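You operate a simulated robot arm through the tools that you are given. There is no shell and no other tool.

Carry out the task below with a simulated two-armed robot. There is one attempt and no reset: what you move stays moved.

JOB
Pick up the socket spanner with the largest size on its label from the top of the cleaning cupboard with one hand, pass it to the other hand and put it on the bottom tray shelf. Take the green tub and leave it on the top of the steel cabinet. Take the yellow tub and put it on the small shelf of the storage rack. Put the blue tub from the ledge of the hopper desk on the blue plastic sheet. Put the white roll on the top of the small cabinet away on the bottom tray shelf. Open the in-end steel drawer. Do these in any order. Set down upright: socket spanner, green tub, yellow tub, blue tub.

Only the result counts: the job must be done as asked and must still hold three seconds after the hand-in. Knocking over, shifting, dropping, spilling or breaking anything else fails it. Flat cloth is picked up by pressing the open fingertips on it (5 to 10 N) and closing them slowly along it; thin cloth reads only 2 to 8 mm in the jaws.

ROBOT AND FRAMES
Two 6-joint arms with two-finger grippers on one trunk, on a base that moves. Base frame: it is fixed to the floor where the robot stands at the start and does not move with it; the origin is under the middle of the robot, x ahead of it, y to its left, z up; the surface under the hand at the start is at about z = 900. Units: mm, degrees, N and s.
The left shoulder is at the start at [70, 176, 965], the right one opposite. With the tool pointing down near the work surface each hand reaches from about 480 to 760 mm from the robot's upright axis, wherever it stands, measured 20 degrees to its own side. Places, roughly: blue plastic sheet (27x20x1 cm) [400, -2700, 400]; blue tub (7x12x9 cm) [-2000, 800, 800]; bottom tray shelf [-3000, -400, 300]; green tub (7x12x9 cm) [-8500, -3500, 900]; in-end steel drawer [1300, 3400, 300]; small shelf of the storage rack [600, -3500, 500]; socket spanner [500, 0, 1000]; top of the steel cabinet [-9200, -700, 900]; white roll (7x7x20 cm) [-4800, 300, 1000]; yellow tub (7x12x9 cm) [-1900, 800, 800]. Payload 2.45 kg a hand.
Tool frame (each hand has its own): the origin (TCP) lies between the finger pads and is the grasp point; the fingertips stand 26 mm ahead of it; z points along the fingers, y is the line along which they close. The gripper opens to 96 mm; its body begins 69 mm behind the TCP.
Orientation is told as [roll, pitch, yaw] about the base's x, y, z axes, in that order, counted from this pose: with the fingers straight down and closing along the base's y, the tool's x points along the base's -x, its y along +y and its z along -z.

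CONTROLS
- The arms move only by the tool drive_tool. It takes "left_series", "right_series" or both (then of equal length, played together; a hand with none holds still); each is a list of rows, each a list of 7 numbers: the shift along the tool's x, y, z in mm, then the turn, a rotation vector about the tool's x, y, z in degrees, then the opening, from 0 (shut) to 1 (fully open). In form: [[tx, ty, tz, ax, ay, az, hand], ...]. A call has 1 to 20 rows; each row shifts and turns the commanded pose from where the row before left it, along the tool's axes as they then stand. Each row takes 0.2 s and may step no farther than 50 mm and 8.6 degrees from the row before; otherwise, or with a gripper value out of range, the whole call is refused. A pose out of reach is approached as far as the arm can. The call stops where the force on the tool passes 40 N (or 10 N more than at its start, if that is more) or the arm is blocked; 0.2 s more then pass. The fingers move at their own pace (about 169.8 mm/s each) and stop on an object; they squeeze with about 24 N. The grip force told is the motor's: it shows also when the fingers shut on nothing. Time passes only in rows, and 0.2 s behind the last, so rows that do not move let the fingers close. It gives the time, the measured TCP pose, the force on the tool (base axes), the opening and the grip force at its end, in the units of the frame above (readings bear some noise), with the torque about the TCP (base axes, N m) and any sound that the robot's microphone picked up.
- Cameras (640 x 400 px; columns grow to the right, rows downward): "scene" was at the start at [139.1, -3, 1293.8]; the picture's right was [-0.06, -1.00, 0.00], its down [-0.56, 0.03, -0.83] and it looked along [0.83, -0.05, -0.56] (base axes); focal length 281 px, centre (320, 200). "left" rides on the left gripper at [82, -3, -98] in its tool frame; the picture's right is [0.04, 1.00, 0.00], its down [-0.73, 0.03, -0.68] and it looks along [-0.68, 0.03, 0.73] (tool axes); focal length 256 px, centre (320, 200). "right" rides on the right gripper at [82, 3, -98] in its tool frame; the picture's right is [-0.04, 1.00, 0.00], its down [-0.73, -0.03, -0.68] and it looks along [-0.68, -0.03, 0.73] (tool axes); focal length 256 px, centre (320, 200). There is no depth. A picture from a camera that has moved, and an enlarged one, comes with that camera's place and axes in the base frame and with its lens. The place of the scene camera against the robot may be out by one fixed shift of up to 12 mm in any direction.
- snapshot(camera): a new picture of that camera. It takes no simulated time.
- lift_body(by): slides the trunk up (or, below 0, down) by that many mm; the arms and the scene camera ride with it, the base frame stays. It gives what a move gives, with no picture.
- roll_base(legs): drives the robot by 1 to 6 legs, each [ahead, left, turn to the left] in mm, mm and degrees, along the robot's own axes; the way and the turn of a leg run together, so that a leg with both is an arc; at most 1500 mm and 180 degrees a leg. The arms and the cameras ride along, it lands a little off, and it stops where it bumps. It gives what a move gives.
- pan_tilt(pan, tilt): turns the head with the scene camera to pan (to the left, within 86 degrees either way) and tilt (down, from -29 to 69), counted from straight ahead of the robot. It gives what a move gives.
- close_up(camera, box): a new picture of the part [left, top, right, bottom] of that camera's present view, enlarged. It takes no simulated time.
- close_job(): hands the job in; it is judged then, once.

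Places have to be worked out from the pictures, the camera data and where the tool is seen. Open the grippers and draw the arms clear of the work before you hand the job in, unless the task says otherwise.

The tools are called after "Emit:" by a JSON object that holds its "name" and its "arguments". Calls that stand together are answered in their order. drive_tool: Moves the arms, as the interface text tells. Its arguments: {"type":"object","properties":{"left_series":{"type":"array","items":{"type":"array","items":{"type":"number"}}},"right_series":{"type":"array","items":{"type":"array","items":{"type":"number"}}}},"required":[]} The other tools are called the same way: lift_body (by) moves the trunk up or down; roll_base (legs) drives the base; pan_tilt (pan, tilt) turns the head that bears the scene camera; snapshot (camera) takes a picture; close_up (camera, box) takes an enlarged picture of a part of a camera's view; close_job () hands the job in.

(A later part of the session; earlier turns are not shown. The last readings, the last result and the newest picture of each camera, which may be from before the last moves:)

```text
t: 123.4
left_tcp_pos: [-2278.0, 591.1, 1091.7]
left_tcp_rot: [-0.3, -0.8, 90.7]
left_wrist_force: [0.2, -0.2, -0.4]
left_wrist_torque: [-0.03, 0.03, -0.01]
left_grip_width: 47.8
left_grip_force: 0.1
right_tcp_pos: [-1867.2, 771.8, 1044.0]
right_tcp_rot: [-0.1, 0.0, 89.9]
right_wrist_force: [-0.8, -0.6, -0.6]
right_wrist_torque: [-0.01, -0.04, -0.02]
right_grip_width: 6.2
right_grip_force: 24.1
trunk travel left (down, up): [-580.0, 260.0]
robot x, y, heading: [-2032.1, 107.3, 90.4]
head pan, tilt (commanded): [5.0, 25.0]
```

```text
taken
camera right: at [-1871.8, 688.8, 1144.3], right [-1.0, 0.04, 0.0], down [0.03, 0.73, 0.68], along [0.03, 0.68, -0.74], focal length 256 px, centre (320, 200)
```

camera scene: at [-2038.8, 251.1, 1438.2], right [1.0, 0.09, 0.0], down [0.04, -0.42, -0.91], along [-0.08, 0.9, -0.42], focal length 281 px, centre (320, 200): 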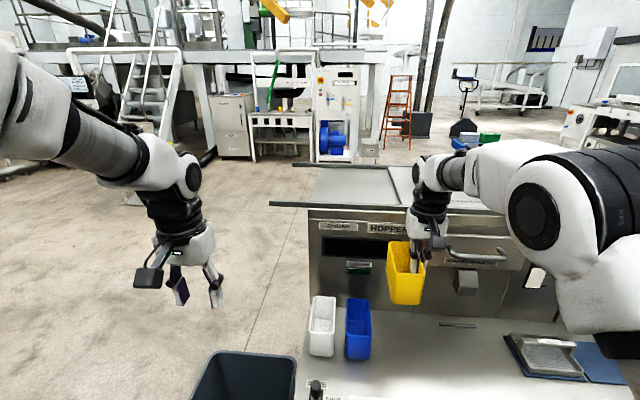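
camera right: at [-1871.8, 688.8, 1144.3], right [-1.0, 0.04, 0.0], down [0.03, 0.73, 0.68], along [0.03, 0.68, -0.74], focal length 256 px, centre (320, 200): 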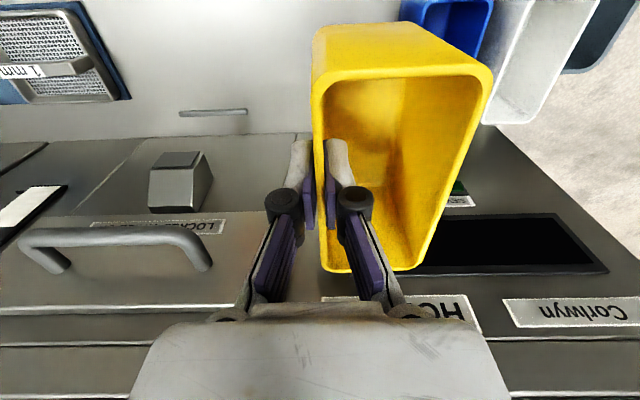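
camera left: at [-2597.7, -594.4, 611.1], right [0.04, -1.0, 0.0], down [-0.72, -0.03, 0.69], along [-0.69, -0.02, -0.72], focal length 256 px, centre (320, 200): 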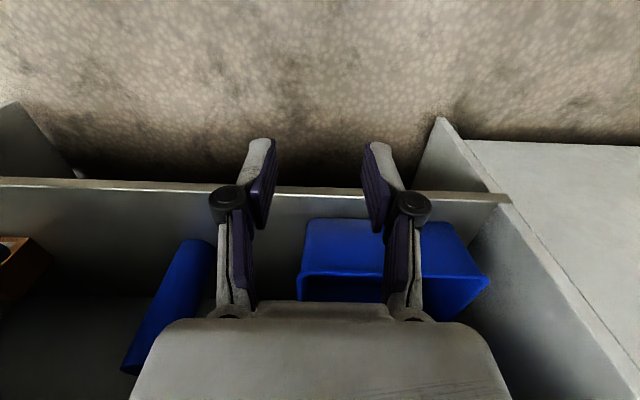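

The yellow tub hangs level in the right hand. I pull it back from the console and shift the base 220 mm to the right so the left hand can take the blue tub the same way.

Emit:
{"name": "drive_tool", "arguments": {"right_series": [[35, 0, -10, 0, 0, 0, 0], [35, 0, -10, 0, 0, 0, 0], [35, 0, -10, 0, 0, 0, 0], [0, 0, 0, 0, 0, 0, 0]]}}

Emit:
{"name": "roll_base", "arguments": {"legs": [[0, -220, 0]]}}

Emit:
{"name": "drive_tool", "arguments": {"left_series": [[0, -30, 0, 0, 0, 0.7, 0.42], [0, -35, 0, 0, 0, 0, 0.42], [0, -33, 0, 0, 0, 0, 0.42], [0, 0, 0, 0, 0, 0, 0.42]]}}

Emit:
{"name": "snapshot", "arguments": {"camera": "left"}}

Emit:
{"name": "snapshot", "arguments": {"camera": "scene"}}

```text
t: 124.4
left_tcp_pos: [-2278.2, 591.7, 1092.0]
left_tcp_rot: [-0.2, -0.9, 90.7]
left_wrist_force: [0.5, 0.7, -0.1]
left_wrist_torque: [0.0, -0.01, 0.0]
left_grip_width: 47.9
left_grip_force: 0.0
right_tcp_pos: [-1868.9, 666.6, 1073.3]
right_tcp_rot: [-0.1, 0.1, 90.1]
right_wrist_force: [0.9, -0.2, -1.0]
right_wrist_torque: [-0.04, -0.03, -0.01]
right_grip_width: 6.4
right_grip_force: 23.7
trunk travel left (down, up): [-580.0, 260.0]
robot x, y, heading: [-2029.2, 107.3, 90.4]
head pan, tilt (commanded): [5.0, 25.0]
```

```text
t: 126.0
left_tcp_pos: [-2057.5, 591.8, 1091.5]
left_tcp_rot: [-0.2, -0.9, 90.7]
left_wrist_force: [1.1, -0.1, 0.5]
left_wrist_torque: [-0.02, -0.02, -0.01]
left_grip_width: 47.8
left_grip_force: 0.1
right_tcp_pos: [-1648.4, 665.4, 1073.8]
right_tcp_rot: [-0.1, 0.2, 89.9]
right_wrist_force: [-0.5, 0.7, -2.2]
right_wrist_torque: [0.01, -0.01, 0.01]
right_grip_width: 5.9
right_grip_force: 24.0
trunk travel left (down, up): [-580.0, 260.0]
robot x, y, heading: [-1811.1, 104.9, 90.1]
head pan, tilt (commanded): [5.0, 25.0]
```

```text
t: 127.0
left_tcp_pos: [-1961.5, 592.4, 1092.2]
left_tcp_rot: [-0.3, -0.9, 90.0]
left_wrist_force: [0.2, -0.7, 0.2]
left_wrist_torque: [0.01, -0.03, 0.02]
left_grip_width: 40.2
left_grip_force: 0.0
right_tcp_pos: [-1648.6, 667.4, 1072.5]
right_tcp_rot: [-0.2, 0.2, 89.9]
right_wrist_force: [0.5, 0.7, -0.6]
right_wrist_torque: [-0.02, -0.08, -0.02]
right_grip_width: 6.0
right_grip_force: 23.8
trunk travel left (down, up): [-580.0, 260.0]
robot x, y, heading: [-1810.1, 109.3, 90.3]
head pan, tilt (commanded): [5.0, 25.0]
```

```text
taken
camera left: at [-1958.2, 510.7, 1192.1], right [-1.0, -0.04, -0.01], down [-0.03, 0.72, 0.69], along [-0.02, 0.69, -0.72], focal length 256 px, centre (320, 200)
```

left: 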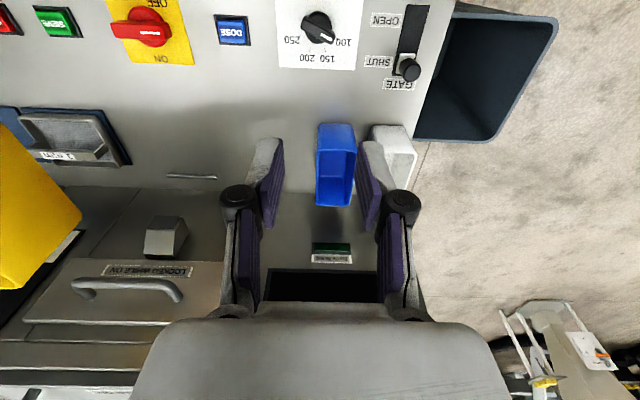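

```text
taken
camera scene: at [-1820.1, 251.5, 1438.2], right [1.0, 0.09, 0.0], down [0.04, -0.42, -0.91], along [-0.08, 0.9, -0.42], focal length 281 px, centre (320, 200)
```

scene: 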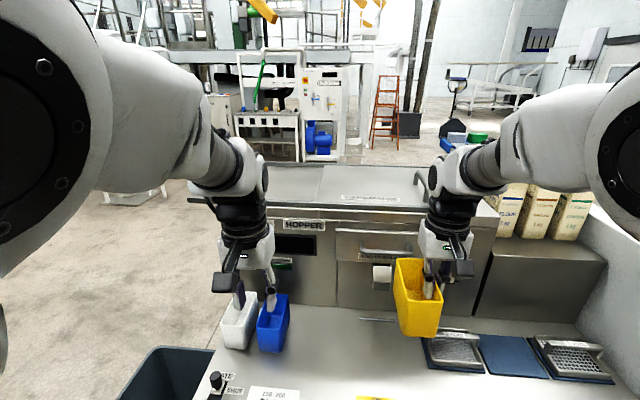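

The left hand is nearly over the blue tub. I zoom in to find its right wall.

Emit:
{"name": "close_up", "arguments": {"camera": "left", "box": [290, 110, 390, 220]}}

```text
3.64 times, centred on (340, 165) of left
camera zoom: at [-1958.2, 510.7, 1192.1], right [-1.0, -0.04, -0.01], down [-0.03, 0.72, 0.69], along [-0.02, 0.69, -0.72], focal length 931 px, centre (247, 327)
```

zoom: 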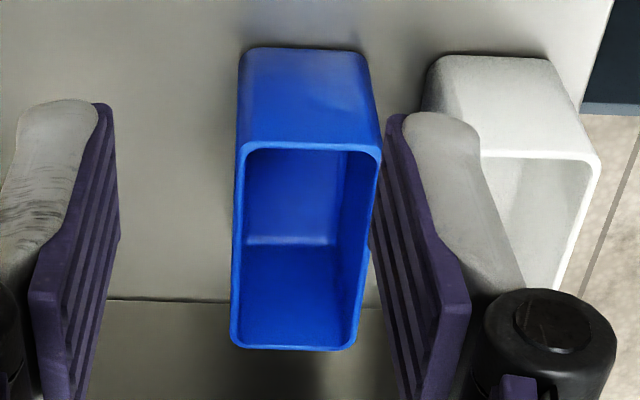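

The blue tub's right wall is at about x = −1964 and its mid-depth near y = 775. I move the left hand forward at height and then down to just above the rim.

Emit:
{"name": "drive_tool", "arguments": {"left_series": [[-46, 1, 0, 0, 0.9, 0, 0.42], [-46, 1, 0, 0, 0, 0, 0.42], [-46, 1, 0, 0, 0, 0, 0.42], [-45, 0, 0, 0, 0, 0, 0.42], [0, 0, 40, 0, 0, 0, 0.42], [0, 0, 40, 0, 0, 0, 0.42], [0, 0, 40, 0, 0, 0, 0.42], [0, 0, 40, 0, 0, 0, 0.42], [0, 0, 25, 0, 0, 0, 0.42], [0, 0, 0, 0, 0, 0, 0.42]]}}

Emit:
{"name": "snapshot", "arguments": {"camera": "left"}}

Emit:
{"name": "close_up", "arguments": {"camera": "scene", "box": [190, 200, 330, 370]}}

```text
t: 129.2
left_tcp_pos: [-1961.6, 775.9, 910.3]
left_tcp_rot: [-0.2, 0.0, 89.9]
left_wrist_force: [1.5, -0.5, -0.5]
left_wrist_torque: [0.01, 0.0, 0.02]
left_grip_width: 40.2
left_grip_force: 0.0
right_tcp_pos: [-1648.5, 666.8, 1073.4]
right_tcp_rot: [0.0, 0.0, 89.9]
right_wrist_force: [-0.3, -1.0, 0.1]
right_wrist_torque: [0.01, -0.02, 0.01]
right_grip_width: 6.1
right_grip_force: 24.1
trunk travel left (down, up): [-580.0, 260.0]
robot x, y, heading: [-1810.7, 106.3, 90.2]
head pan, tilt (commanded): [5.0, 25.0]
```

```text
taken
camera left: at [-1960.1, 695.3, 1010.5], right [-1.0, -0.04, 0.0], down [-0.03, 0.73, 0.68], along [-0.02, 0.68, -0.73], focal length 256 px, centre (320, 200)
```

left: 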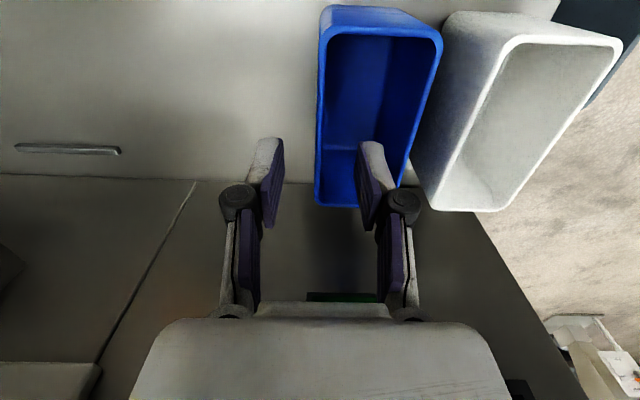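

```text
2.35 times, centred on (260, 285) of scene
camera zoom: at [-1818.7, 250.9, 1438.3], right [1.0, 0.09, 0.0], down [0.04, -0.42, -0.91], along [-0.08, 0.9, -0.42], focal length 660 px, centre (461, 0)
```

zoom: 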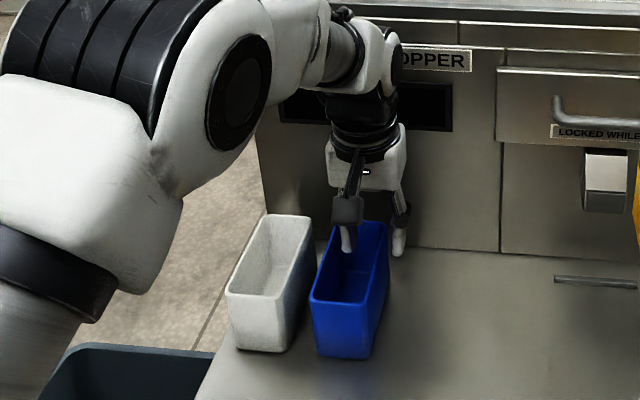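

The wall is centred between the left fingers. I descend 56 mm and close on it.

Emit:
{"name": "drive_tool", "arguments": {"left_series": [[0, 0, 20, 0, 0, 0, 0.42], [0, 0, 20, 0, 0, 0, 0.42], [0, 0, 16, 0, 0, 0, 0.42], [0, 0, 0, 0, 0, 0, 0.42]]}}

Emit:
{"name": "snapshot", "arguments": {"camera": "left"}}

Emit:
{"name": "drive_tool", "arguments": {"left_series": [[0, 0, 0, 0, 0, 0, 0.2], [0, 0, 0, 0, 0, 0, 0], [0, 0, 0, 0, 0, 0, 0], [0, 0, 0, 0, 0, 0, 0]]}}

Emit:
{"name": "snapshot", "arguments": {"camera": "left"}}

```text
t: 130.2
left_tcp_pos: [-1963.3, 775.3, 853.2]
left_tcp_rot: [-0.2, 0.0, 90.0]
left_wrist_force: [-0.1, 0.5, -0.3]
left_wrist_torque: [0.0, 0.01, 0.02]
left_grip_width: 40.2
left_grip_force: 0.0
right_tcp_pos: [-1648.0, 666.8, 1072.8]
right_tcp_rot: [-0.1, -0.1, 89.9]
right_wrist_force: [-0.3, -0.4, -1.0]
right_wrist_torque: [0.0, -0.02, 0.03]
right_grip_width: 6.1
right_grip_force: 24.4
trunk travel left (down, up): [-580.0, 260.0]
robot x, y, heading: [-1811.3, 105.6, 90.2]
head pan, tilt (commanded): [5.0, 25.0]
```

```text
taken
camera left: at [-1959.6, 694.3, 953.8], right [-1.0, -0.04, 0.0], down [-0.03, 0.73, 0.68], along [-0.02, 0.68, -0.73], focal length 256 px, centre (320, 200)
```

left: 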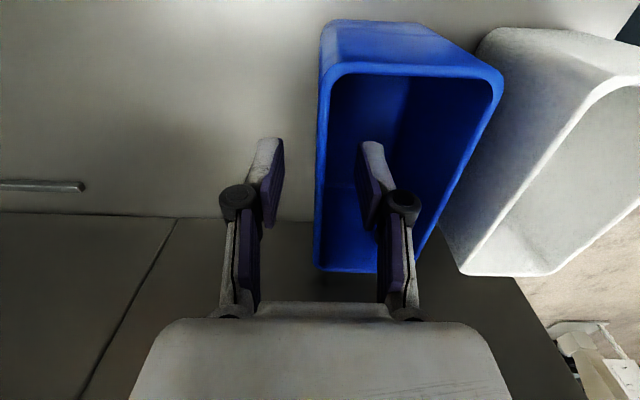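

```text
t: 131.2
left_tcp_pos: [-1962.6, 774.3, 853.4]
left_tcp_rot: [-0.2, -0.1, 90.0]
left_wrist_force: [-0.5, -0.6, 1.1]
left_wrist_torque: [-0.02, -0.01, -0.02]
left_grip_width: 6.1
left_grip_force: 24.0
right_tcp_pos: [-1647.7, 666.8, 1073.5]
right_tcp_rot: [0.0, 0.1, 89.9]
right_wrist_force: [-0.2, 0.3, -2.2]
right_wrist_torque: [-0.03, -0.06, -0.03]
right_grip_width: 6.0
right_grip_force: 23.4
trunk travel left (down, up): [-580.0, 260.0]
robot x, y, heading: [-1811.3, 105.8, 90.3]
head pan, tilt (commanded): [5.0, 25.0]
```

```text
taken
camera left: at [-1959.7, 694.4, 953.8], right [-1.0, -0.04, 0.0], down [-0.03, 0.73, 0.68], along [-0.02, 0.68, -0.73], focal length 256 px, centre (320, 200)
```

left: 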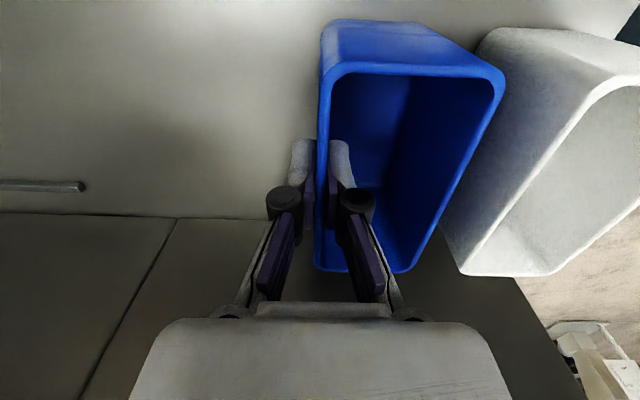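

The blue wall is gripped at 6.1 mm without disturbing the white tub. I lift it straight up, first gently, and check.

Emit:
{"name": "drive_tool", "arguments": {"left_series": [[0, 0, -8, 0, 0, 0, 0], [0, 0, -12, 0, 0, 0, 0], [0, 0, -25, 0, 0, 0, 0], [0, 0, -40, 0, 0, 0, 0], [0, 0, -40, 0, 0, 0, 0], [0, 0, -40, 0, 0, 0, 0], [0, 0, -40, 0, 0, 0, 0], [0, 0, 0, 0, 0, 0, 0]]}}

Emit:
{"name": "snapshot", "arguments": {"camera": "scene"}}

Emit:
{"name": "snapshot", "arguments": {"camera": "left"}}

```text
t: 133.1
left_tcp_pos: [-1961.2, 777.1, 1055.7]
left_tcp_rot: [-0.2, 0.0, 89.9]
left_wrist_force: [0.0, -0.3, -1.5]
left_wrist_torque: [-0.01, -0.08, -0.02]
left_grip_width: 5.9
left_grip_force: 23.8
right_tcp_pos: [-1647.8, 667.4, 1072.4]
right_tcp_rot: [-0.1, 0.1, 89.9]
right_wrist_force: [-0.4, 0.1, -0.6]
right_wrist_torque: [0.0, -0.06, 0.0]
right_grip_width: 6.0
right_grip_force: 23.9
trunk travel left (down, up): [-580.0, 260.0]
robot x, y, heading: [-1812.0, 111.1, 90.3]
head pan, tilt (commanded): [5.0, 25.0]
```

```text
taken
camera scene: at [-1818.9, 252.2, 1438.2], right [1.0, 0.09, 0.0], down [0.04, -0.42, -0.91], along [-0.08, 0.9, -0.42], focal length 281 px, centre (320, 200)
```

scene: 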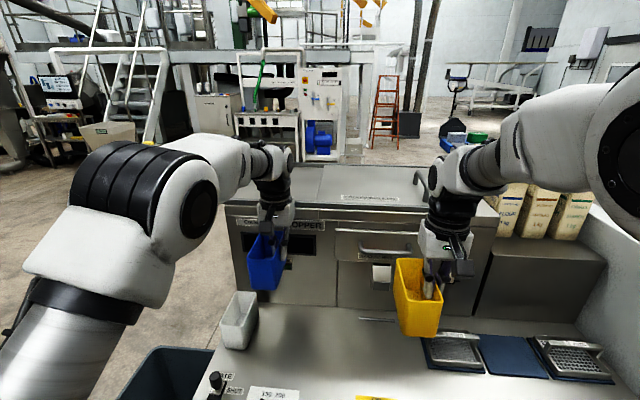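

```text
taken
camera left: at [-1959.0, 697.0, 1156.5], right [-1.0, -0.04, 0.0], down [-0.03, 0.73, 0.68], along [-0.02, 0.68, -0.74], focal length 256 px, centre (320, 200)
```

left: 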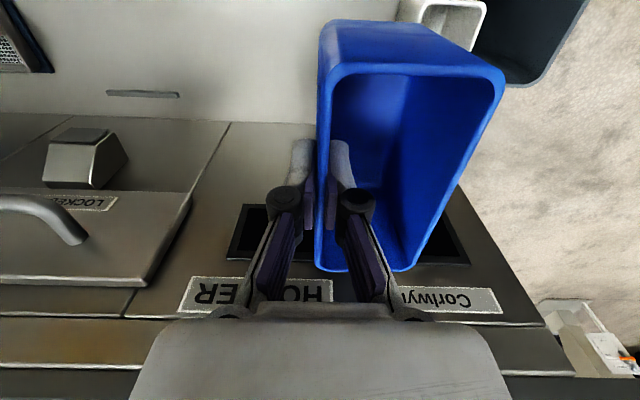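

Both tubs are in hand and the white one is untouched. I draw the left hand back, reverse from the desk and turn round toward the storage rack side of the room.

Emit:
{"name": "drive_tool", "arguments": {"left_series": [[35, 0, 0, 0, 0, 0, 0], [35, 0, 0, 0, 0, 0, 0], [35, 0, 0, 0, 0, 0, 0], [25, 0, 0, 0, 0, 0, 0], [0, 0, 0, 0, 0, 0, 0]]}}

Emit:
{"name": "roll_base", "arguments": {"legs": [[-750, 0, 0], [0, 0, -120]]}}

Emit:
{"name": "pan_tilt", "arguments": {"pan": -10, "tilt": 15}}

Emit:
{"name": "snapshot", "arguments": {"camera": "scene"}}

Emit:
{"name": "pan_tilt", "arguments": {"pan": -50, "tilt": 15}}

Emit:
{"name": "snapshot", "arguments": {"camera": "scene"}}

```text
t: 134.2
left_tcp_pos: [-1961.4, 645.4, 1055.3]
left_tcp_rot: [-0.2, 0.1, 90.0]
left_wrist_force: [0.1, 1.0, -1.0]
left_wrist_torque: [-0.08, -0.03, 0.01]
left_grip_width: 6.0
left_grip_force: 24.1
right_tcp_pos: [-1649.0, 667.8, 1072.5]
right_tcp_rot: [-0.2, 0.0, 89.9]
right_wrist_force: [0.0, 0.4, 0.0]
right_wrist_torque: [-0.04, -0.02, 0.01]
right_grip_width: 6.0
right_grip_force: 23.8
trunk travel left (down, up): [-580.0, 260.0]
robot x, y, heading: [-1809.1, 102.9, 90.2]
head pan, tilt (commanded): [5.0, 25.0]
```

```text
t: 143.2
left_tcp_pos: [-1266.0, -763.6, 1055.4]
left_tcp_rot: [-0.3, 0.1, -29.7]
left_wrist_force: [0.4, 0.2, -0.5]
left_wrist_torque: [0.0, -0.01, -0.01]
left_grip_width: 5.9
left_grip_force: 24.6
right_tcp_pos: [-1401.6, -1046.1, 1072.5]
right_tcp_rot: [-0.1, 0.1, -29.6]
right_wrist_force: [-0.3, 0.8, -1.2]
right_wrist_torque: [-0.03, 0.01, 0.0]
right_grip_width: 6.1
right_grip_force: 24.1
trunk travel left (down, up): [-580.0, 260.0]
robot x, y, heading: [-1807.4, -625.4, -29.4]
head pan, tilt (commanded): [5.0, 25.0]
```

```text
t: 144.0
left_tcp_pos: [-1266.0, -763.0, 1054.8]
left_tcp_rot: [-0.1, 0.0, -29.6]
left_wrist_force: [-0.6, 0.0, -0.8]
left_wrist_torque: [-0.01, 0.04, 0.03]
left_grip_width: 5.9
left_grip_force: 24.0
right_tcp_pos: [-1401.2, -1047.4, 1073.1]
right_tcp_rot: [-0.2, 0.1, -29.7]
right_wrist_force: [-0.2, -0.8, -0.6]
right_wrist_torque: [-0.02, 0.02, 0.0]
right_grip_width: 6.1
right_grip_force: 23.7
trunk travel left (down, up): [-580.0, 260.0]
robot x, y, heading: [-1806.2, -629.8, -29.2]
head pan, tilt (commanded): [-10.0, 15.0]
```

```text
taken
camera scene: at [-1691.8, -710.2, 1454.4], right [-0.63, -0.77, 0.0], down [-0.2, 0.16, -0.97], along [0.75, -0.61, -0.26], focal length 281 px, centre (320, 200)
```

scene: 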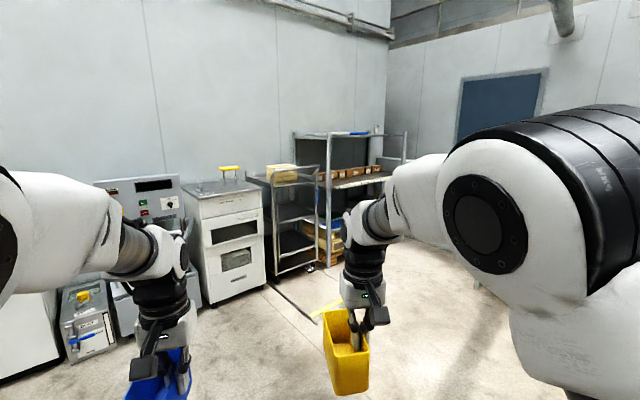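

```text
t: 145.1
left_tcp_pos: [-1266.2, -762.9, 1055.7]
left_tcp_rot: [-0.2, -0.1, -29.6]
left_wrist_force: [1.0, 0.2, -1.2]
left_wrist_torque: [-0.04, 0.01, -0.03]
left_grip_width: 6.1
left_grip_force: 24.1
right_tcp_pos: [-1402.0, -1046.0, 1073.1]
right_tcp_rot: [-0.1, 0.1, -29.7]
right_wrist_force: [0.4, 0.0, -1.4]
right_wrist_torque: [-0.02, 0.03, -0.01]
right_grip_width: 6.1
right_grip_force: 24.4
trunk travel left (down, up): [-580.0, 260.0]
robot x, y, heading: [-1808.2, -626.3, -29.4]
head pan, tilt (commanded): [-50.0, 15.0]
```

```text
taken
camera scene: at [-1746.7, -742.9, 1454.5], right [-0.98, -0.19, 0.0], down [-0.05, 0.25, -0.97], along [0.18, -0.95, -0.26], focal length 281 px, centre (320, 200)
```

scene: 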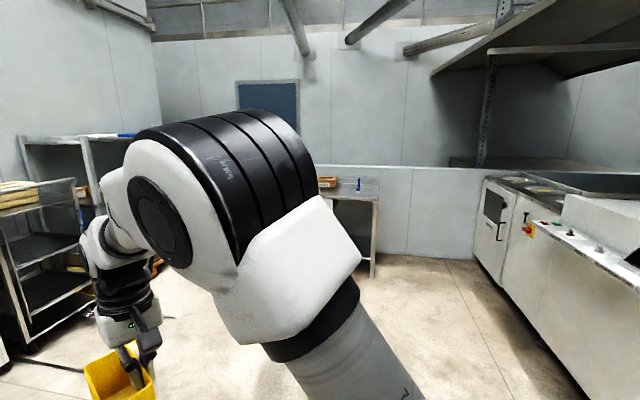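

I see a white unit, a tray trolley and a storage rack along the +x wall. I zoom in on them from here.

Emit:
{"name": "pan_tilt", "arguments": {"pan": -10, "tilt": 15}}

Emit:
{"name": "close_up", "arguments": {"camera": "scene", "box": [230, 110, 420, 290]}}

```text
t: 146.1
left_tcp_pos: [-1266.0, -764.2, 1055.9]
left_tcp_rot: [-0.1, 0.0, -29.7]
left_wrist_force: [-0.2, -0.9, -1.5]
left_wrist_torque: [-0.03, -0.01, 0.02]
left_grip_width: 6.0
left_grip_force: 24.4
right_tcp_pos: [-1401.8, -1045.8, 1073.1]
right_tcp_rot: [-0.1, 0.1, -29.7]
right_wrist_force: [1.0, 0.2, -0.3]
right_wrist_torque: [0.0, 0.03, 0.0]
right_grip_width: 6.0
right_grip_force: 23.5
trunk travel left (down, up): [-580.0, 260.0]
robot x, y, heading: [-1806.5, -630.8, -29.5]
head pan, tilt (commanded): [-10.0, 15.0]
```

```text
2.22 times, centred on (325, 200) of scene
camera zoom: at [-1691.9, -710.4, 1454.5], right [-0.63, -0.77, 0.0], down [-0.2, 0.16, -0.97], along [0.75, -0.61, -0.26], focal length 624 px, centre (309, 200)
```

zoom: 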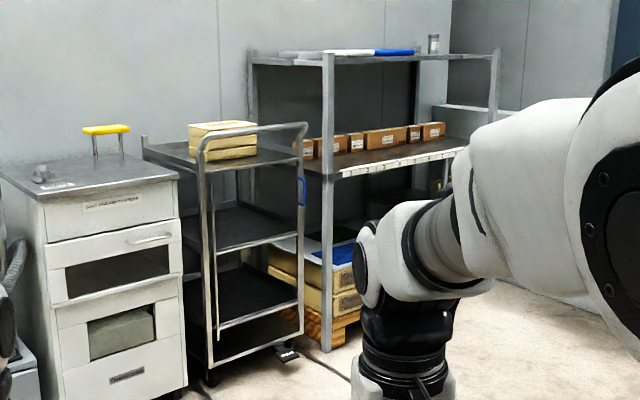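

The blue sheet seems to lie on a stack at the rack's foot. I turn to face +x and drive diagonally to stand in front of the rack area for a proper look.

Emit:
{"name": "roll_base", "arguments": {"legs": [[0, 0, 29.4], [600, -850, 0], [550, -850, 0]]}}

Emit:
{"name": "pan_tilt", "arguments": {"pan": 0, "tilt": 25}}

Emit:
{"name": "snapshot", "arguments": {"camera": "scene"}}

Emit:
{"name": "pan_tilt", "arguments": {"pan": -45, "tilt": 25}}

Emit:
{"name": "snapshot", "arguments": {"camera": "scene"}}

```text
t: 157.7
left_tcp_pos: [-119.5, -2173.7, 1057.3]
left_tcp_rot: [-0.2, 0.1, -0.7]
left_wrist_force: [0.8, -0.5, 0.1]
left_wrist_torque: [-0.02, 0.03, 0.02]
left_grip_width: 6.0
left_grip_force: 24.1
right_tcp_pos: [-101.8, -2488.3, 1074.8]
right_tcp_rot: [-0.1, 0.1, -0.9]
right_wrist_force: [-0.9, -0.5, -1.3]
right_wrist_torque: [-0.04, 0.03, 0.02]
right_grip_width: 6.0
right_grip_force: 23.8
trunk travel left (down, up): [-580.0, 260.0]
robot x, y, heading: [-656.7, -2319.4, -0.4]
head pan, tilt (commanded): [-10.0, 15.0]
```

```text
t: 158.5
left_tcp_pos: [-118.8, -2175.3, 1055.2]
left_tcp_rot: [-0.2, 0.0, -0.7]
left_wrist_force: [0.1, -0.3, -0.8]
left_wrist_torque: [-0.02, 0.03, -0.01]
left_grip_width: 6.1
left_grip_force: 24.1
right_tcp_pos: [-101.9, -2487.1, 1073.2]
right_tcp_rot: [0.0, 0.1, -0.8]
right_wrist_force: [0.6, 0.1, -0.2]
right_wrist_torque: [-0.02, 0.02, -0.02]
right_grip_width: 5.8
right_grip_force: 23.6
trunk travel left (down, up): [-580.0, 260.0]
robot x, y, heading: [-662.0, -2320.8, -0.4]
head pan, tilt (commanded): [0.0, 25.0]
```

```text
taken
camera scene: at [-516.6, -2317.9, 1438.3], right [-0.01, -1.0, 0.0], down [-0.42, 0.0, -0.91], along [0.91, -0.01, -0.42], focal length 281 px, centre (320, 200)
```

scene: 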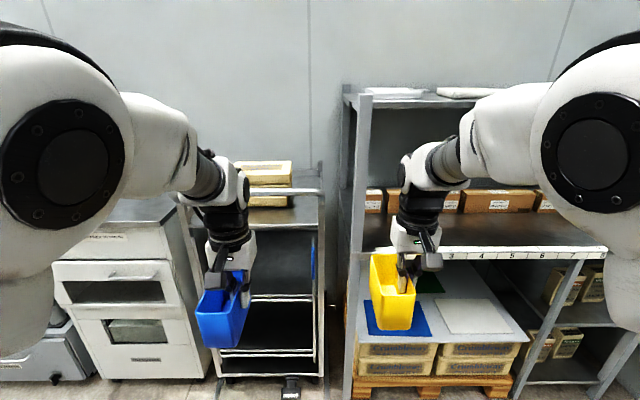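

```text
t: 159.6
left_tcp_pos: [-120.5, -2174.9, 1055.0]
left_tcp_rot: [-0.2, 0.0, -0.7]
left_wrist_force: [-0.5, -0.3, -1.2]
left_wrist_torque: [-0.02, 0.02, 0.0]
left_grip_width: 6.2
left_grip_force: 23.8
right_tcp_pos: [-101.5, -2488.0, 1072.8]
right_tcp_rot: [-0.1, 0.1, -0.8]
right_wrist_force: [0.0, -0.3, -0.7]
right_wrist_torque: [-0.02, -0.01, 0.02]
right_grip_width: 6.2
right_grip_force: 23.9
trunk travel left (down, up): [-580.0, 260.0]
robot x, y, heading: [-664.4, -2316.7, -0.3]
head pan, tilt (commanded): [-45.0, 25.0]
```

```text
taken
camera scene: at [-544.1, -2382.6, 1438.3], right [-0.71, -0.7, 0.0], down [-0.3, 0.3, -0.91], along [0.64, -0.65, -0.42], focal length 281 px, centre (320, 200)
```

scene: 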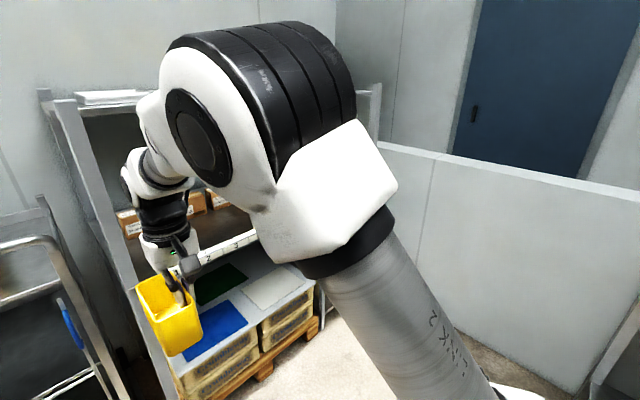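

The blue sheet lies at the front-left of a grey board on the crates (about x 330–530, y −2540 to −2810), under the numbered shelf; the small shelf is in the right-hand bay. I lower the trunk to see the headroom under the numbered shelf.

Emit:
{"name": "lift_body", "arguments": {"by": -400}}

Emit:
{"name": "pan_tilt", "arguments": {"pan": -25, "tilt": 10}}

Emit:
{"name": "snapshot", "arguments": {"camera": "scene"}}

Emit:
{"name": "pan_tilt", "arguments": {"pan": 0, "tilt": 10}}

Emit:
{"name": "snapshot", "arguments": {"camera": "scene"}}

```text
t: 163.4
left_tcp_pos: [-119.5, -2174.6, 656.0]
left_tcp_rot: [-0.3, 0.1, -0.7]
left_wrist_force: [0.2, -0.2, -1.0]
left_wrist_torque: [-0.01, 0.01, -0.01]
left_grip_width: 6.0
left_grip_force: 24.0
right_tcp_pos: [-102.6, -2487.9, 672.1]
right_tcp_rot: [-0.1, 0.0, -0.7]
right_wrist_force: [-0.1, -0.2, -0.9]
right_wrist_torque: [-0.02, -0.02, 0.0]
right_grip_width: 6.0
right_grip_force: 24.0
trunk travel left (down, up): [-180.0, 660.0]
robot x, y, heading: [-659.6, -2319.0, -0.3]
head pan, tilt (commanded): [-45.0, 25.0]
```

```text
t: 164.2
left_tcp_pos: [-118.7, -2174.8, 656.4]
left_tcp_rot: [-0.2, 0.0, -0.8]
left_wrist_force: [-0.5, 0.4, -0.6]
left_wrist_torque: [-0.06, -0.01, 0.0]
left_grip_width: 6.1
left_grip_force: 24.3
right_tcp_pos: [-101.7, -2488.0, 673.3]
right_tcp_rot: [-0.1, 0.1, -0.8]
right_wrist_force: [-0.4, -0.5, -0.6]
right_wrist_torque: [-0.02, -0.01, -0.01]
right_grip_width: 5.9
right_grip_force: 24.1
trunk travel left (down, up): [-180.0, 660.0]
robot x, y, heading: [-662.1, -2317.8, -0.3]
head pan, tilt (commanded): [-25.0, 10.0]
```

```text
taken
camera scene: at [-525.1, -2357.0, 1062.6], right [-0.43, -0.9, 0.0], down [-0.16, 0.07, -0.98], along [0.89, -0.42, -0.17], focal length 281 px, centre (320, 200)
```

scene: 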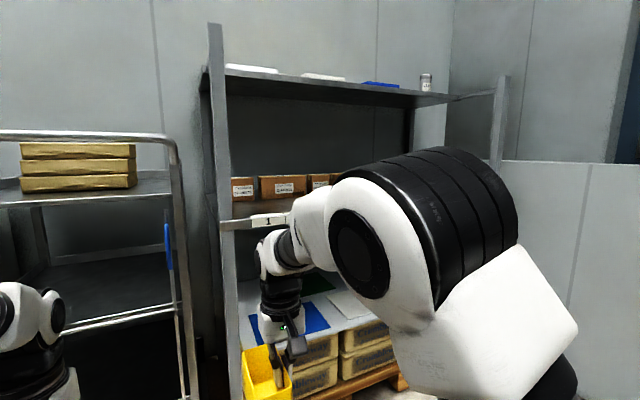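

```text
t: 165.1
left_tcp_pos: [-118.7, -2174.9, 655.5]
left_tcp_rot: [-0.2, 0.0, -0.7]
left_wrist_force: [0.2, 0.1, -0.8]
left_wrist_torque: [-0.02, 0.03, 0.03]
left_grip_width: 6.3
left_grip_force: 24.3
right_tcp_pos: [-102.6, -2486.9, 673.6]
right_tcp_rot: [-0.1, 0.1, -0.8]
right_wrist_force: [0.0, -0.3, -1.2]
right_wrist_torque: [-0.02, -0.03, 0.03]
right_grip_width: 6.2
right_grip_force: 23.9
trunk travel left (down, up): [-180.0, 660.0]
robot x, y, heading: [-656.4, -2319.4, -0.3]
head pan, tilt (commanded): [0.0, 10.0]
```

```text
taken
camera scene: at [-516.0, -2317.8, 1062.6], right [-0.01, -1.0, 0.0], down [-0.17, 0.0, -0.98], along [0.98, -0.01, -0.17], focal length 281 px, centre (320, 200)
```

scene: 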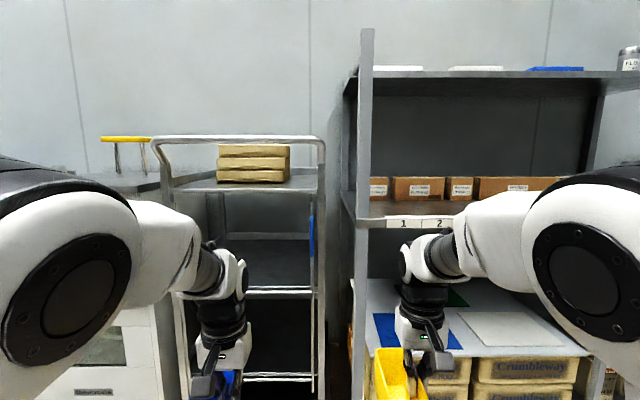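

The numbered shelf's underside is near z = 835 and the sheet's front edge is near x = 342, z = 398, so a tub held from above fits if the trunk is fully down. I raise both hands 50 mm, tuck the right one back, lower the trunk fully and move sideways in front of the sheet.

Emit:
{"name": "drive_tool", "arguments": {"left_series": [[0, 0, -17, 0, 0, 0, 0], [0, 0, -17, 0, 0, 0, 0], [0, 0, -16, 0, 0, 0, 0], [0, 0, 0, 0, 0, 0, 0]], "right_series": [[30, -20, -17, 0, 0, 0, 0], [30, -20, -17, 0, 0, 0, 0], [30, -20, -16, 0, 0, 0, 0], [0, 0, 0, 0, 0, 0, 0]]}}

Emit:
{"name": "lift_body", "arguments": {"by": -180}}

Emit:
{"name": "roll_base", "arguments": {"legs": [[0, -519, 0.3]]}}

Emit:
{"name": "pan_tilt", "arguments": {"pan": 5, "tilt": 15}}

Emit:
{"name": "snapshot", "arguments": {"camera": "scene"}}

Emit:
{"name": "snapshot", "arguments": {"camera": "left"}}

```text
t: 166.1
left_tcp_pos: [-118.2, -2173.0, 705.0]
left_tcp_rot: [-0.3, 0.1, -0.7]
left_wrist_force: [0.7, -0.1, -1.0]
left_wrist_torque: [-0.02, -0.01, -0.02]
left_grip_width: 5.9
left_grip_force: 23.7
right_tcp_pos: [-192.9, -2545.9, 723.3]
right_tcp_rot: [-0.2, 0.1, -0.7]
right_wrist_force: [-0.1, -0.2, -0.5]
right_wrist_torque: [-0.03, 0.01, -0.01]
right_grip_width: 6.0
right_grip_force: 24.3
trunk travel left (down, up): [-180.0, 660.0]
robot x, y, heading: [-662.0, -2319.6, -0.4]
head pan, tilt (commanded): [0.0, 10.0]
```

```text
t: 168.1
left_tcp_pos: [-119.2, -2174.1, 526.2]
left_tcp_rot: [-0.2, 0.0, -0.7]
left_wrist_force: [-0.4, -0.5, -1.1]
left_wrist_torque: [-0.03, 0.0, -0.03]
left_grip_width: 5.9
left_grip_force: 23.4
right_tcp_pos: [-192.6, -2544.5, 543.8]
right_tcp_rot: [-0.1, 0.1, -0.8]
right_wrist_force: [0.9, 0.3, -0.4]
right_wrist_torque: [-0.04, -0.01, -0.04]
right_grip_width: 6.0
right_grip_force: 23.8
trunk travel left (down, up): [0.0, 840.0]
robot x, y, heading: [-660.0, -2318.2, -0.2]
head pan, tilt (commanded): [0.0, 10.0]
```

```text
t: 171.2
left_tcp_pos: [-121.4, -2688.1, 526.1]
left_tcp_rot: [-0.2, 0.0, -0.1]
left_wrist_force: [0.2, 0.5, -1.0]
left_wrist_torque: [-0.02, -0.01, 0.0]
left_grip_width: 6.1
left_grip_force: 23.7
right_tcp_pos: [-191.4, -3060.0, 543.7]
right_tcp_rot: [-0.1, 0.1, -0.1]
right_wrist_force: [-0.9, 0.8, -1.1]
right_wrist_torque: [-0.04, 0.0, -0.04]
right_grip_width: 6.1
right_grip_force: 24.2
trunk travel left (down, up): [0.0, 840.0]
robot x, y, heading: [-658.8, -2841.5, 0.2]
head pan, tilt (commanded): [0.0, 10.0]
```

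```text
t: 171.8
left_tcp_pos: [-121.4, -2687.9, 525.8]
left_tcp_rot: [-0.2, 0.2, -0.2]
left_wrist_force: [1.0, -0.6, -1.2]
left_wrist_torque: [-0.02, 0.05, -0.01]
left_grip_width: 5.8
left_grip_force: 23.8
right_tcp_pos: [-193.0, -3060.0, 543.7]
right_tcp_rot: [-0.2, 0.0, -0.2]
right_wrist_force: [0.0, 0.1, -1.7]
right_wrist_torque: [-0.05, 0.02, -0.02]
right_grip_width: 6.2
right_grip_force: 23.9
trunk travel left (down, up): [0.0, 840.0]
robot x, y, heading: [-663.1, -2839.3, 0.1]
head pan, tilt (commanded): [5.0, 15.0]
```

```text
taken
camera scene: at [-517.2, -2828.5, 874.5], right [0.09, -1.0, 0.0], down [-0.26, -0.02, -0.97], along [0.96, 0.09, -0.26], focal length 281 px, centre (320, 200)
```

scene: 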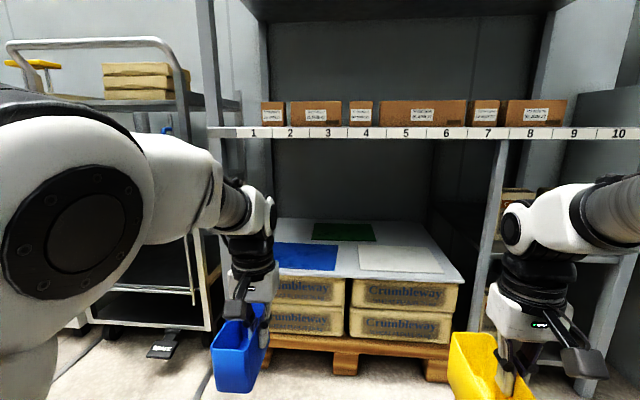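

```text
taken
camera left: at [-203.3, -2689.9, 626.3], right [-0.04, 1.0, 0.0], down [0.73, 0.03, 0.68], along [0.68, 0.02, -0.73], focal length 256 px, centre (320, 200)
```

left: 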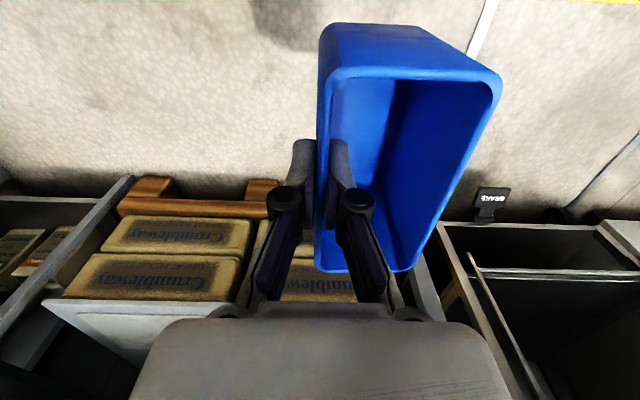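

The sheet's right edge is at y ≈ −2802, so its centre is about (437, −2667). I lower the left hand slightly to keep its wrist under the shelf and drive forward 430 mm, then check clearances.

Emit:
{"name": "drive_tool", "arguments": {"left_series": [[0, 0, 20, 0, 0, 0, 0], [0, 0, 0, 0, 0, 0, 0]]}}

Emit:
{"name": "roll_base", "arguments": {"legs": [[400, 0, 0]]}}

Emit:
{"name": "snapshot", "arguments": {"camera": "scene"}}

Emit:
{"name": "snapshot", "arguments": {"camera": "left"}}

Emit:
{"name": "snapshot", "arguments": {"camera": "right"}}

```text
t: 172.4
left_tcp_pos: [-121.1, -2688.7, 504.4]
left_tcp_rot: [-0.2, 0.0, -0.1]
left_wrist_force: [-1.4, -0.2, -1.1]
left_wrist_torque: [-0.07, -0.02, 0.0]
left_grip_width: 5.8
left_grip_force: 23.9
right_tcp_pos: [-192.4, -3060.6, 543.6]
right_tcp_rot: [0.0, 0.1, -0.1]
right_wrist_force: [0.1, -0.5, -1.3]
right_wrist_torque: [-0.06, 0.01, 0.01]
right_grip_width: 6.3
right_grip_force: 23.9
trunk travel left (down, up): [0.0, 840.0]
robot x, y, heading: [-658.9, -2841.4, 0.3]
head pan, tilt (commanded): [5.0, 15.0]
```

```text
t: 174.9
left_tcp_pos: [285.2, -2688.7, 505.8]
left_tcp_rot: [-0.2, 0.0, -0.2]
left_wrist_force: [0.2, 0.8, -1.1]
left_wrist_torque: [-0.04, -0.04, 0.01]
left_grip_width: 5.8
left_grip_force: 24.2
right_tcp_pos: [214.0, -3060.5, 544.1]
right_tcp_rot: [-0.1, -0.1, -0.2]
right_wrist_force: [0.6, -0.8, -1.4]
right_wrist_torque: [-0.04, -0.02, -0.01]
right_grip_width: 6.0
right_grip_force: 24.4
trunk travel left (down, up): [0.0, 840.0]
robot x, y, heading: [-257.1, -2838.9, 0.1]
head pan, tilt (commanded): [5.0, 15.0]
```

```text
taken
camera scene: at [-110.6, -2827.9, 874.5], right [0.09, -1.0, 0.0], down [-0.26, -0.02, -0.97], along [0.96, 0.09, -0.26], focal length 281 px, centre (320, 200)
```

scene: 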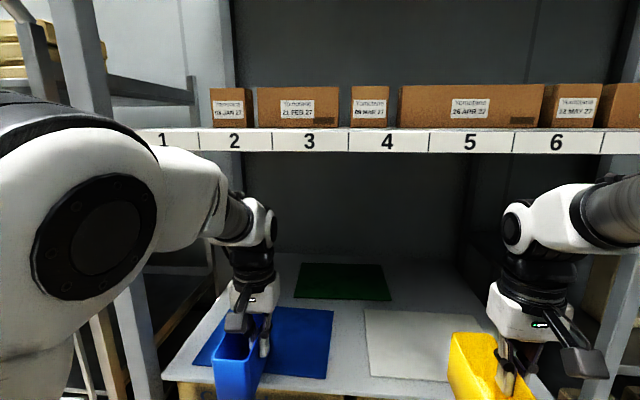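

```text
taken
camera left: at [203.3, -2689.8, 606.3], right [-0.04, 1.0, 0.0], down [0.73, 0.03, 0.68], along [0.68, 0.02, -0.73], focal length 256 px, centre (320, 200)
```

left: 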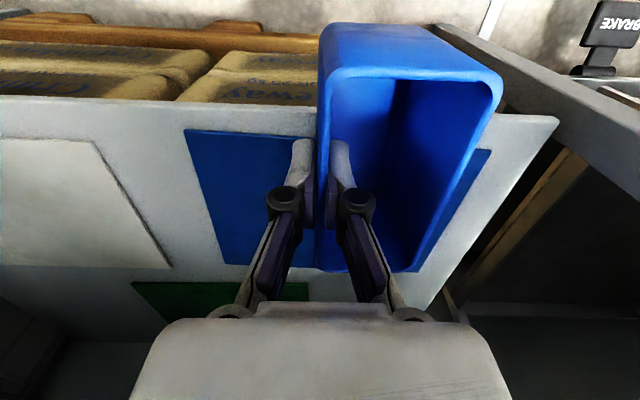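

```text
taken
camera right: at [133.3, -3057.9, 643.5], right [0.04, 1.0, 0.0], down [0.73, -0.03, 0.68], along [0.68, -0.03, -0.73], focal length 256 px, centre (320, 200)
```

right: 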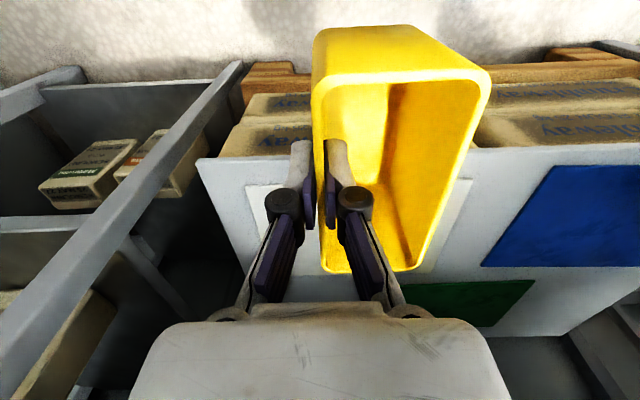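

The sheet spans about x 320–529, y −2808 to −2528, and the tub is already centred over it sideways. I extend the left hand 130 mm forward under the shelf.

Emit:
{"name": "drive_tool", "arguments": {"left_series": [[-33, 0, 0, 0, 0, 0, 0], [-33, 0, 0, 0, 0, 0, 0], [-32, 0, 0, 0, 0, 0, 0], [-32, 0, 0, 0, 0, 0, 0], [0, 0, 0, 0, 0, 0, 0]]}}

Emit:
{"name": "snapshot", "arguments": {"camera": "scene"}}

Emit:
{"name": "snapshot", "arguments": {"camera": "left"}}

```text
t: 176.1
left_tcp_pos: [415.2, -2689.1, 504.8]
left_tcp_rot: [-0.2, 0.1, -0.2]
left_wrist_force: [-0.4, 0.6, -1.0]
left_wrist_torque: [-0.03, 0.03, 0.01]
left_grip_width: 5.7
left_grip_force: 24.4
right_tcp_pos: [215.3, -3061.5, 543.8]
right_tcp_rot: [-0.1, 0.1, -0.3]
right_wrist_force: [-1.1, 0.0, -1.9]
right_wrist_torque: [-0.01, 0.0, -0.01]
right_grip_width: 5.9
right_grip_force: 23.9
trunk travel left (down, up): [0.0, 840.0]
robot x, y, heading: [-254.5, -2837.9, 0.3]
head pan, tilt (commanded): [5.0, 15.0]
```

```text
taken
camera scene: at [-110.5, -2827.8, 874.5], right [0.09, -1.0, 0.0], down [-0.26, -0.02, -0.97], along [0.96, 0.09, -0.26], focal length 281 px, centre (320, 200)
```

scene: 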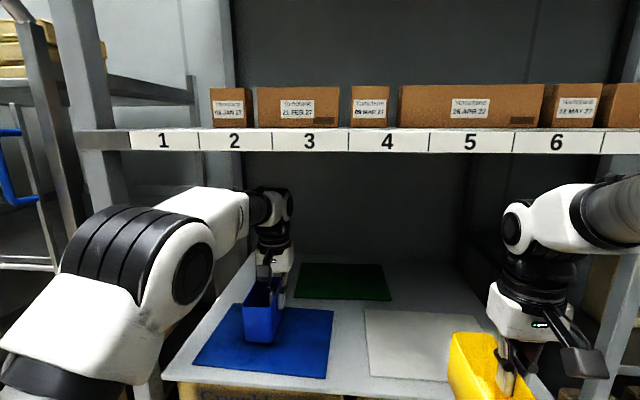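

```text
taken
camera left: at [333.8, -2690.3, 605.5], right [-0.04, 1.0, 0.0], down [0.73, 0.03, 0.68], along [0.68, 0.02, -0.73], focal length 256 px, centre (320, 200)
```

left: 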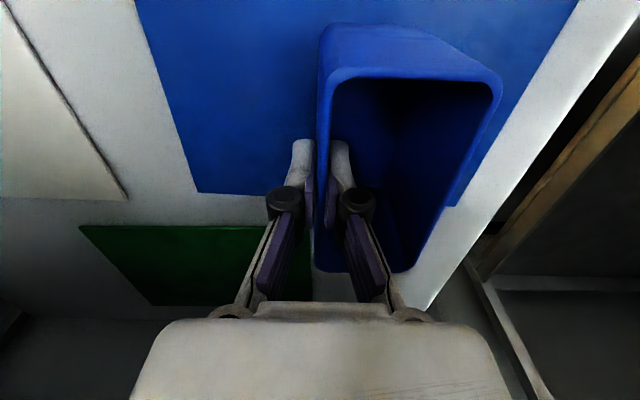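

The tub is over the sheet with good margins all round. I lower it in steps while watching the force.

Emit:
{"name": "drive_tool", "arguments": {"left_series": [[0, 0, 8, 0, 0, 0, 0], [0, 0, 6, 0, 0, 0, 0], [0, 0, 0, 0, 0, 0, 0]]}}

Emit:
{"name": "drive_tool", "arguments": {"left_series": [[0, 0, 3, 0, 0, 0, 0], [0, 0, 0, 0, 0, 0, 0]]}}

Emit:
{"name": "close_up", "arguments": {"camera": "scene", "box": [180, 220, 350, 390]}}

```text
t: 176.9
left_tcp_pos: [415.7, -2689.8, 491.6]
left_tcp_rot: [-0.3, 0.1, -0.1]
left_wrist_force: [-1.5, 0.0, -0.5]
left_wrist_torque: [-0.01, -0.02, -0.04]
left_grip_width: 6.0
left_grip_force: 24.3
right_tcp_pos: [213.3, -3061.9, 543.5]
right_tcp_rot: [-0.2, 0.1, -0.3]
right_wrist_force: [0.4, -0.3, -0.9]
right_wrist_torque: [0.0, 0.01, -0.02]
right_grip_width: 5.8
right_grip_force: 24.1
trunk travel left (down, up): [0.0, 840.0]
robot x, y, heading: [-257.9, -2835.3, 0.3]
head pan, tilt (commanded): [5.0, 15.0]
```

```text
t: 177.5
left_tcp_pos: [415.8, -2688.6, 488.8]
left_tcp_rot: [-0.1, 0.0, -0.3]
left_wrist_force: [0.4, 0.5, -0.7]
left_wrist_torque: [0.0, 0.02, -0.01]
left_grip_width: 6.1
left_grip_force: 23.8
right_tcp_pos: [213.8, -3061.6, 543.3]
right_tcp_rot: [-0.2, 0.1, -0.2]
right_wrist_force: [-0.3, -0.7, -1.0]
right_wrist_torque: [-0.06, 0.01, 0.01]
right_grip_width: 6.2
right_grip_force: 23.6
trunk travel left (down, up): [0.0, 840.0]
robot x, y, heading: [-251.5, -2838.6, -0.2]
head pan, tilt (commanded): [5.0, 15.0]
```

```text
2.35 times, centred on (265, 305) of scene
camera zoom: at [-110.5, -2827.8, 874.5], right [0.09, -1.0, 0.0], down [-0.26, -0.02, -0.97], along [0.96, 0.09, -0.26], focal length 660 px, centre (449, -47)
```

zoom: 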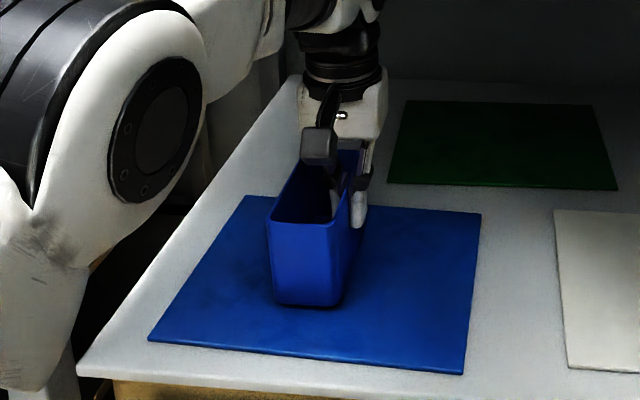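

The tub is close above the sheet with no contact yet. I continue down in 3 mm steps.

Emit:
{"name": "drive_tool", "arguments": {"left_series": [[0, 0, 3, 0, 0, 0, 0], [0, 0, 0, 0, 0, 0, 0]]}}

Emit:
{"name": "drive_tool", "arguments": {"left_series": [[0, 0, 3, 0, 0, 0, 0], [0, 0, 0, 0, 0, 0, 0]]}}

Emit:
{"name": "drive_tool", "arguments": {"left_series": [[0, 0, 2, 0, 0, 0, 0], [0, 0, 0, 0, 0, 0, 0]]}}

```text
t: 178.1
left_tcp_pos: [415.7, -2689.3, 484.3]
left_tcp_rot: [-0.2, -0.1, -0.2]
left_wrist_force: [0.7, -0.4, -0.8]
left_wrist_torque: [-0.04, -0.01, 0.0]
left_grip_width: 6.0
left_grip_force: 24.0
right_tcp_pos: [214.3, -3060.2, 545.0]
right_tcp_rot: [-0.1, -0.1, -0.3]
right_wrist_force: [0.2, -0.6, -0.4]
right_wrist_torque: [-0.02, 0.04, 0.02]
right_grip_width: 6.0
right_grip_force: 24.2
trunk travel left (down, up): [0.0, 840.0]
robot x, y, heading: [-256.3, -2839.8, -0.0]
head pan, tilt (commanded): [5.0, 15.0]
```

```text
t: 178.7
left_tcp_pos: [415.1, -2688.2, 481.3]
left_tcp_rot: [-0.2, -0.1, -0.3]
left_wrist_force: [0.7, -1.0, -0.9]
left_wrist_torque: [-0.04, 0.0, -0.03]
left_grip_width: 5.9
left_grip_force: 24.3
right_tcp_pos: [213.8, -3060.8, 543.5]
right_tcp_rot: [-0.1, 0.0, -0.3]
right_wrist_force: [-0.7, 0.2, -1.2]
right_wrist_torque: [0.0, -0.02, 0.01]
right_grip_width: 5.8
right_grip_force: 24.2
trunk travel left (down, up): [0.0, 840.0]
robot x, y, heading: [-255.6, -2838.5, -0.1]
head pan, tilt (commanded): [5.0, 15.0]
```

```text
t: 179.3
left_tcp_pos: [414.2, -2688.6, 480.9]
left_tcp_rot: [-0.2, 0.0, -0.2]
left_wrist_force: [0.8, -0.4, 2.9]
left_wrist_torque: [-0.02, 0.07, -0.05]
left_grip_width: 6.1
left_grip_force: 24.5
right_tcp_pos: [214.7, -3061.5, 544.3]
right_tcp_rot: [-0.1, 0.0, -0.3]
right_wrist_force: [-0.5, 0.1, -1.9]
right_wrist_torque: [-0.04, 0.0, 0.0]
right_grip_width: 5.9
right_grip_force: 23.7
trunk travel left (down, up): [0.0, 840.0]
robot x, y, heading: [-251.8, -2839.7, 0.2]
head pan, tilt (commanded): [5.0, 15.0]
```

Contact: the force rose to +2.9 N, so the tub stands on the sheet. I open the fingers moderately, lift them just clear of the rim and draw the hand back.

Emit:
{"name": "drive_tool", "arguments": {"left_series": [[0, 0, 0, 0, 0, 0, 0.15], [0, 0, 0, 0, 0, 0, 0.35], [0, 0, 0, 0, 0, 0, 0.35]]}}

Emit:
{"name": "drive_tool", "arguments": {"left_series": [[0, 0, -15, 0, 0, 0, 0.35], [0, 0, -20, 0, 0, 0, 0.35], [0, 0, -18, 0, 0, 0, 0.35], [0, 0, 0, 0, 0, 0, 0.35]]}}

Emit:
{"name": "snapshot", "arguments": {"camera": "left"}}

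Emit:
{"name": "snapshot", "arguments": {"camera": "scene"}}

```text
t: 180.1
left_tcp_pos: [415.2, -2689.4, 480.4]
left_tcp_rot: [-0.2, 0.1, -0.1]
left_wrist_force: [0.1, 0.9, 0.1]
left_wrist_torque: [-0.01, 0.03, 0.03]
left_grip_width: 33.3
left_grip_force: 0.0
right_tcp_pos: [213.3, -3060.7, 543.0]
right_tcp_rot: [-0.1, 0.1, -0.3]
right_wrist_force: [0.3, 0.1, -1.0]
right_wrist_torque: [-0.03, 0.03, -0.04]
right_grip_width: 6.0
right_grip_force: 23.6
trunk travel left (down, up): [0.0, 840.0]
robot x, y, heading: [-254.5, -2838.5, 0.2]
head pan, tilt (commanded): [5.0, 15.0]
```

```text
t: 181.1
left_tcp_pos: [416.1, -2687.2, 532.4]
left_tcp_rot: [-0.2, 0.0, -0.2]
left_wrist_force: [0.1, 0.8, 0.4]
left_wrist_torque: [-0.02, -0.03, 0.0]
left_grip_width: 33.5
left_grip_force: 0.0
right_tcp_pos: [215.0, -3060.8, 543.0]
right_tcp_rot: [0.0, 0.0, -0.2]
right_wrist_force: [-0.3, -0.6, -0.3]
right_wrist_torque: [-0.04, 0.03, 0.01]
right_grip_width: 6.2
right_grip_force: 23.7
trunk travel left (down, up): [0.0, 840.0]
robot x, y, heading: [-258.9, -2843.8, 0.3]
head pan, tilt (commanded): [5.0, 15.0]
```

```text
taken
camera left: at [332.8, -2689.8, 634.0], right [-0.04, 1.0, 0.0], down [0.73, 0.03, 0.68], along [0.68, 0.02, -0.73], focal length 256 px, centre (320, 200)
```

left: 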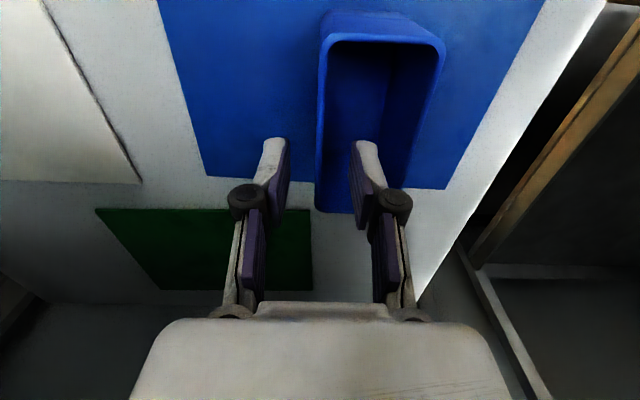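

```text
taken
camera scene: at [-110.7, -2827.9, 874.5], right [0.09, -1.0, 0.0], down [-0.26, -0.02, -0.97], along [0.96, 0.09, -0.26], focal length 281 px, centre (320, 200)
```

scene: 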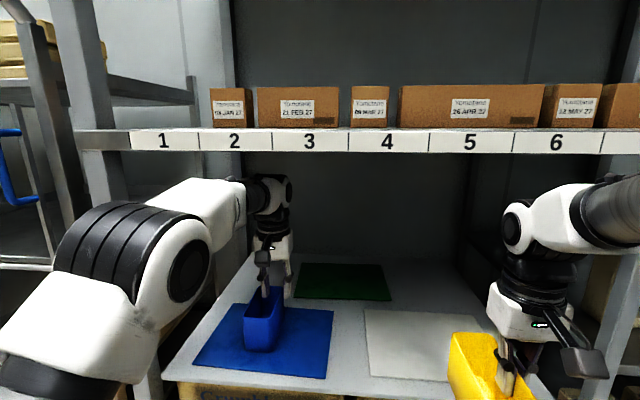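

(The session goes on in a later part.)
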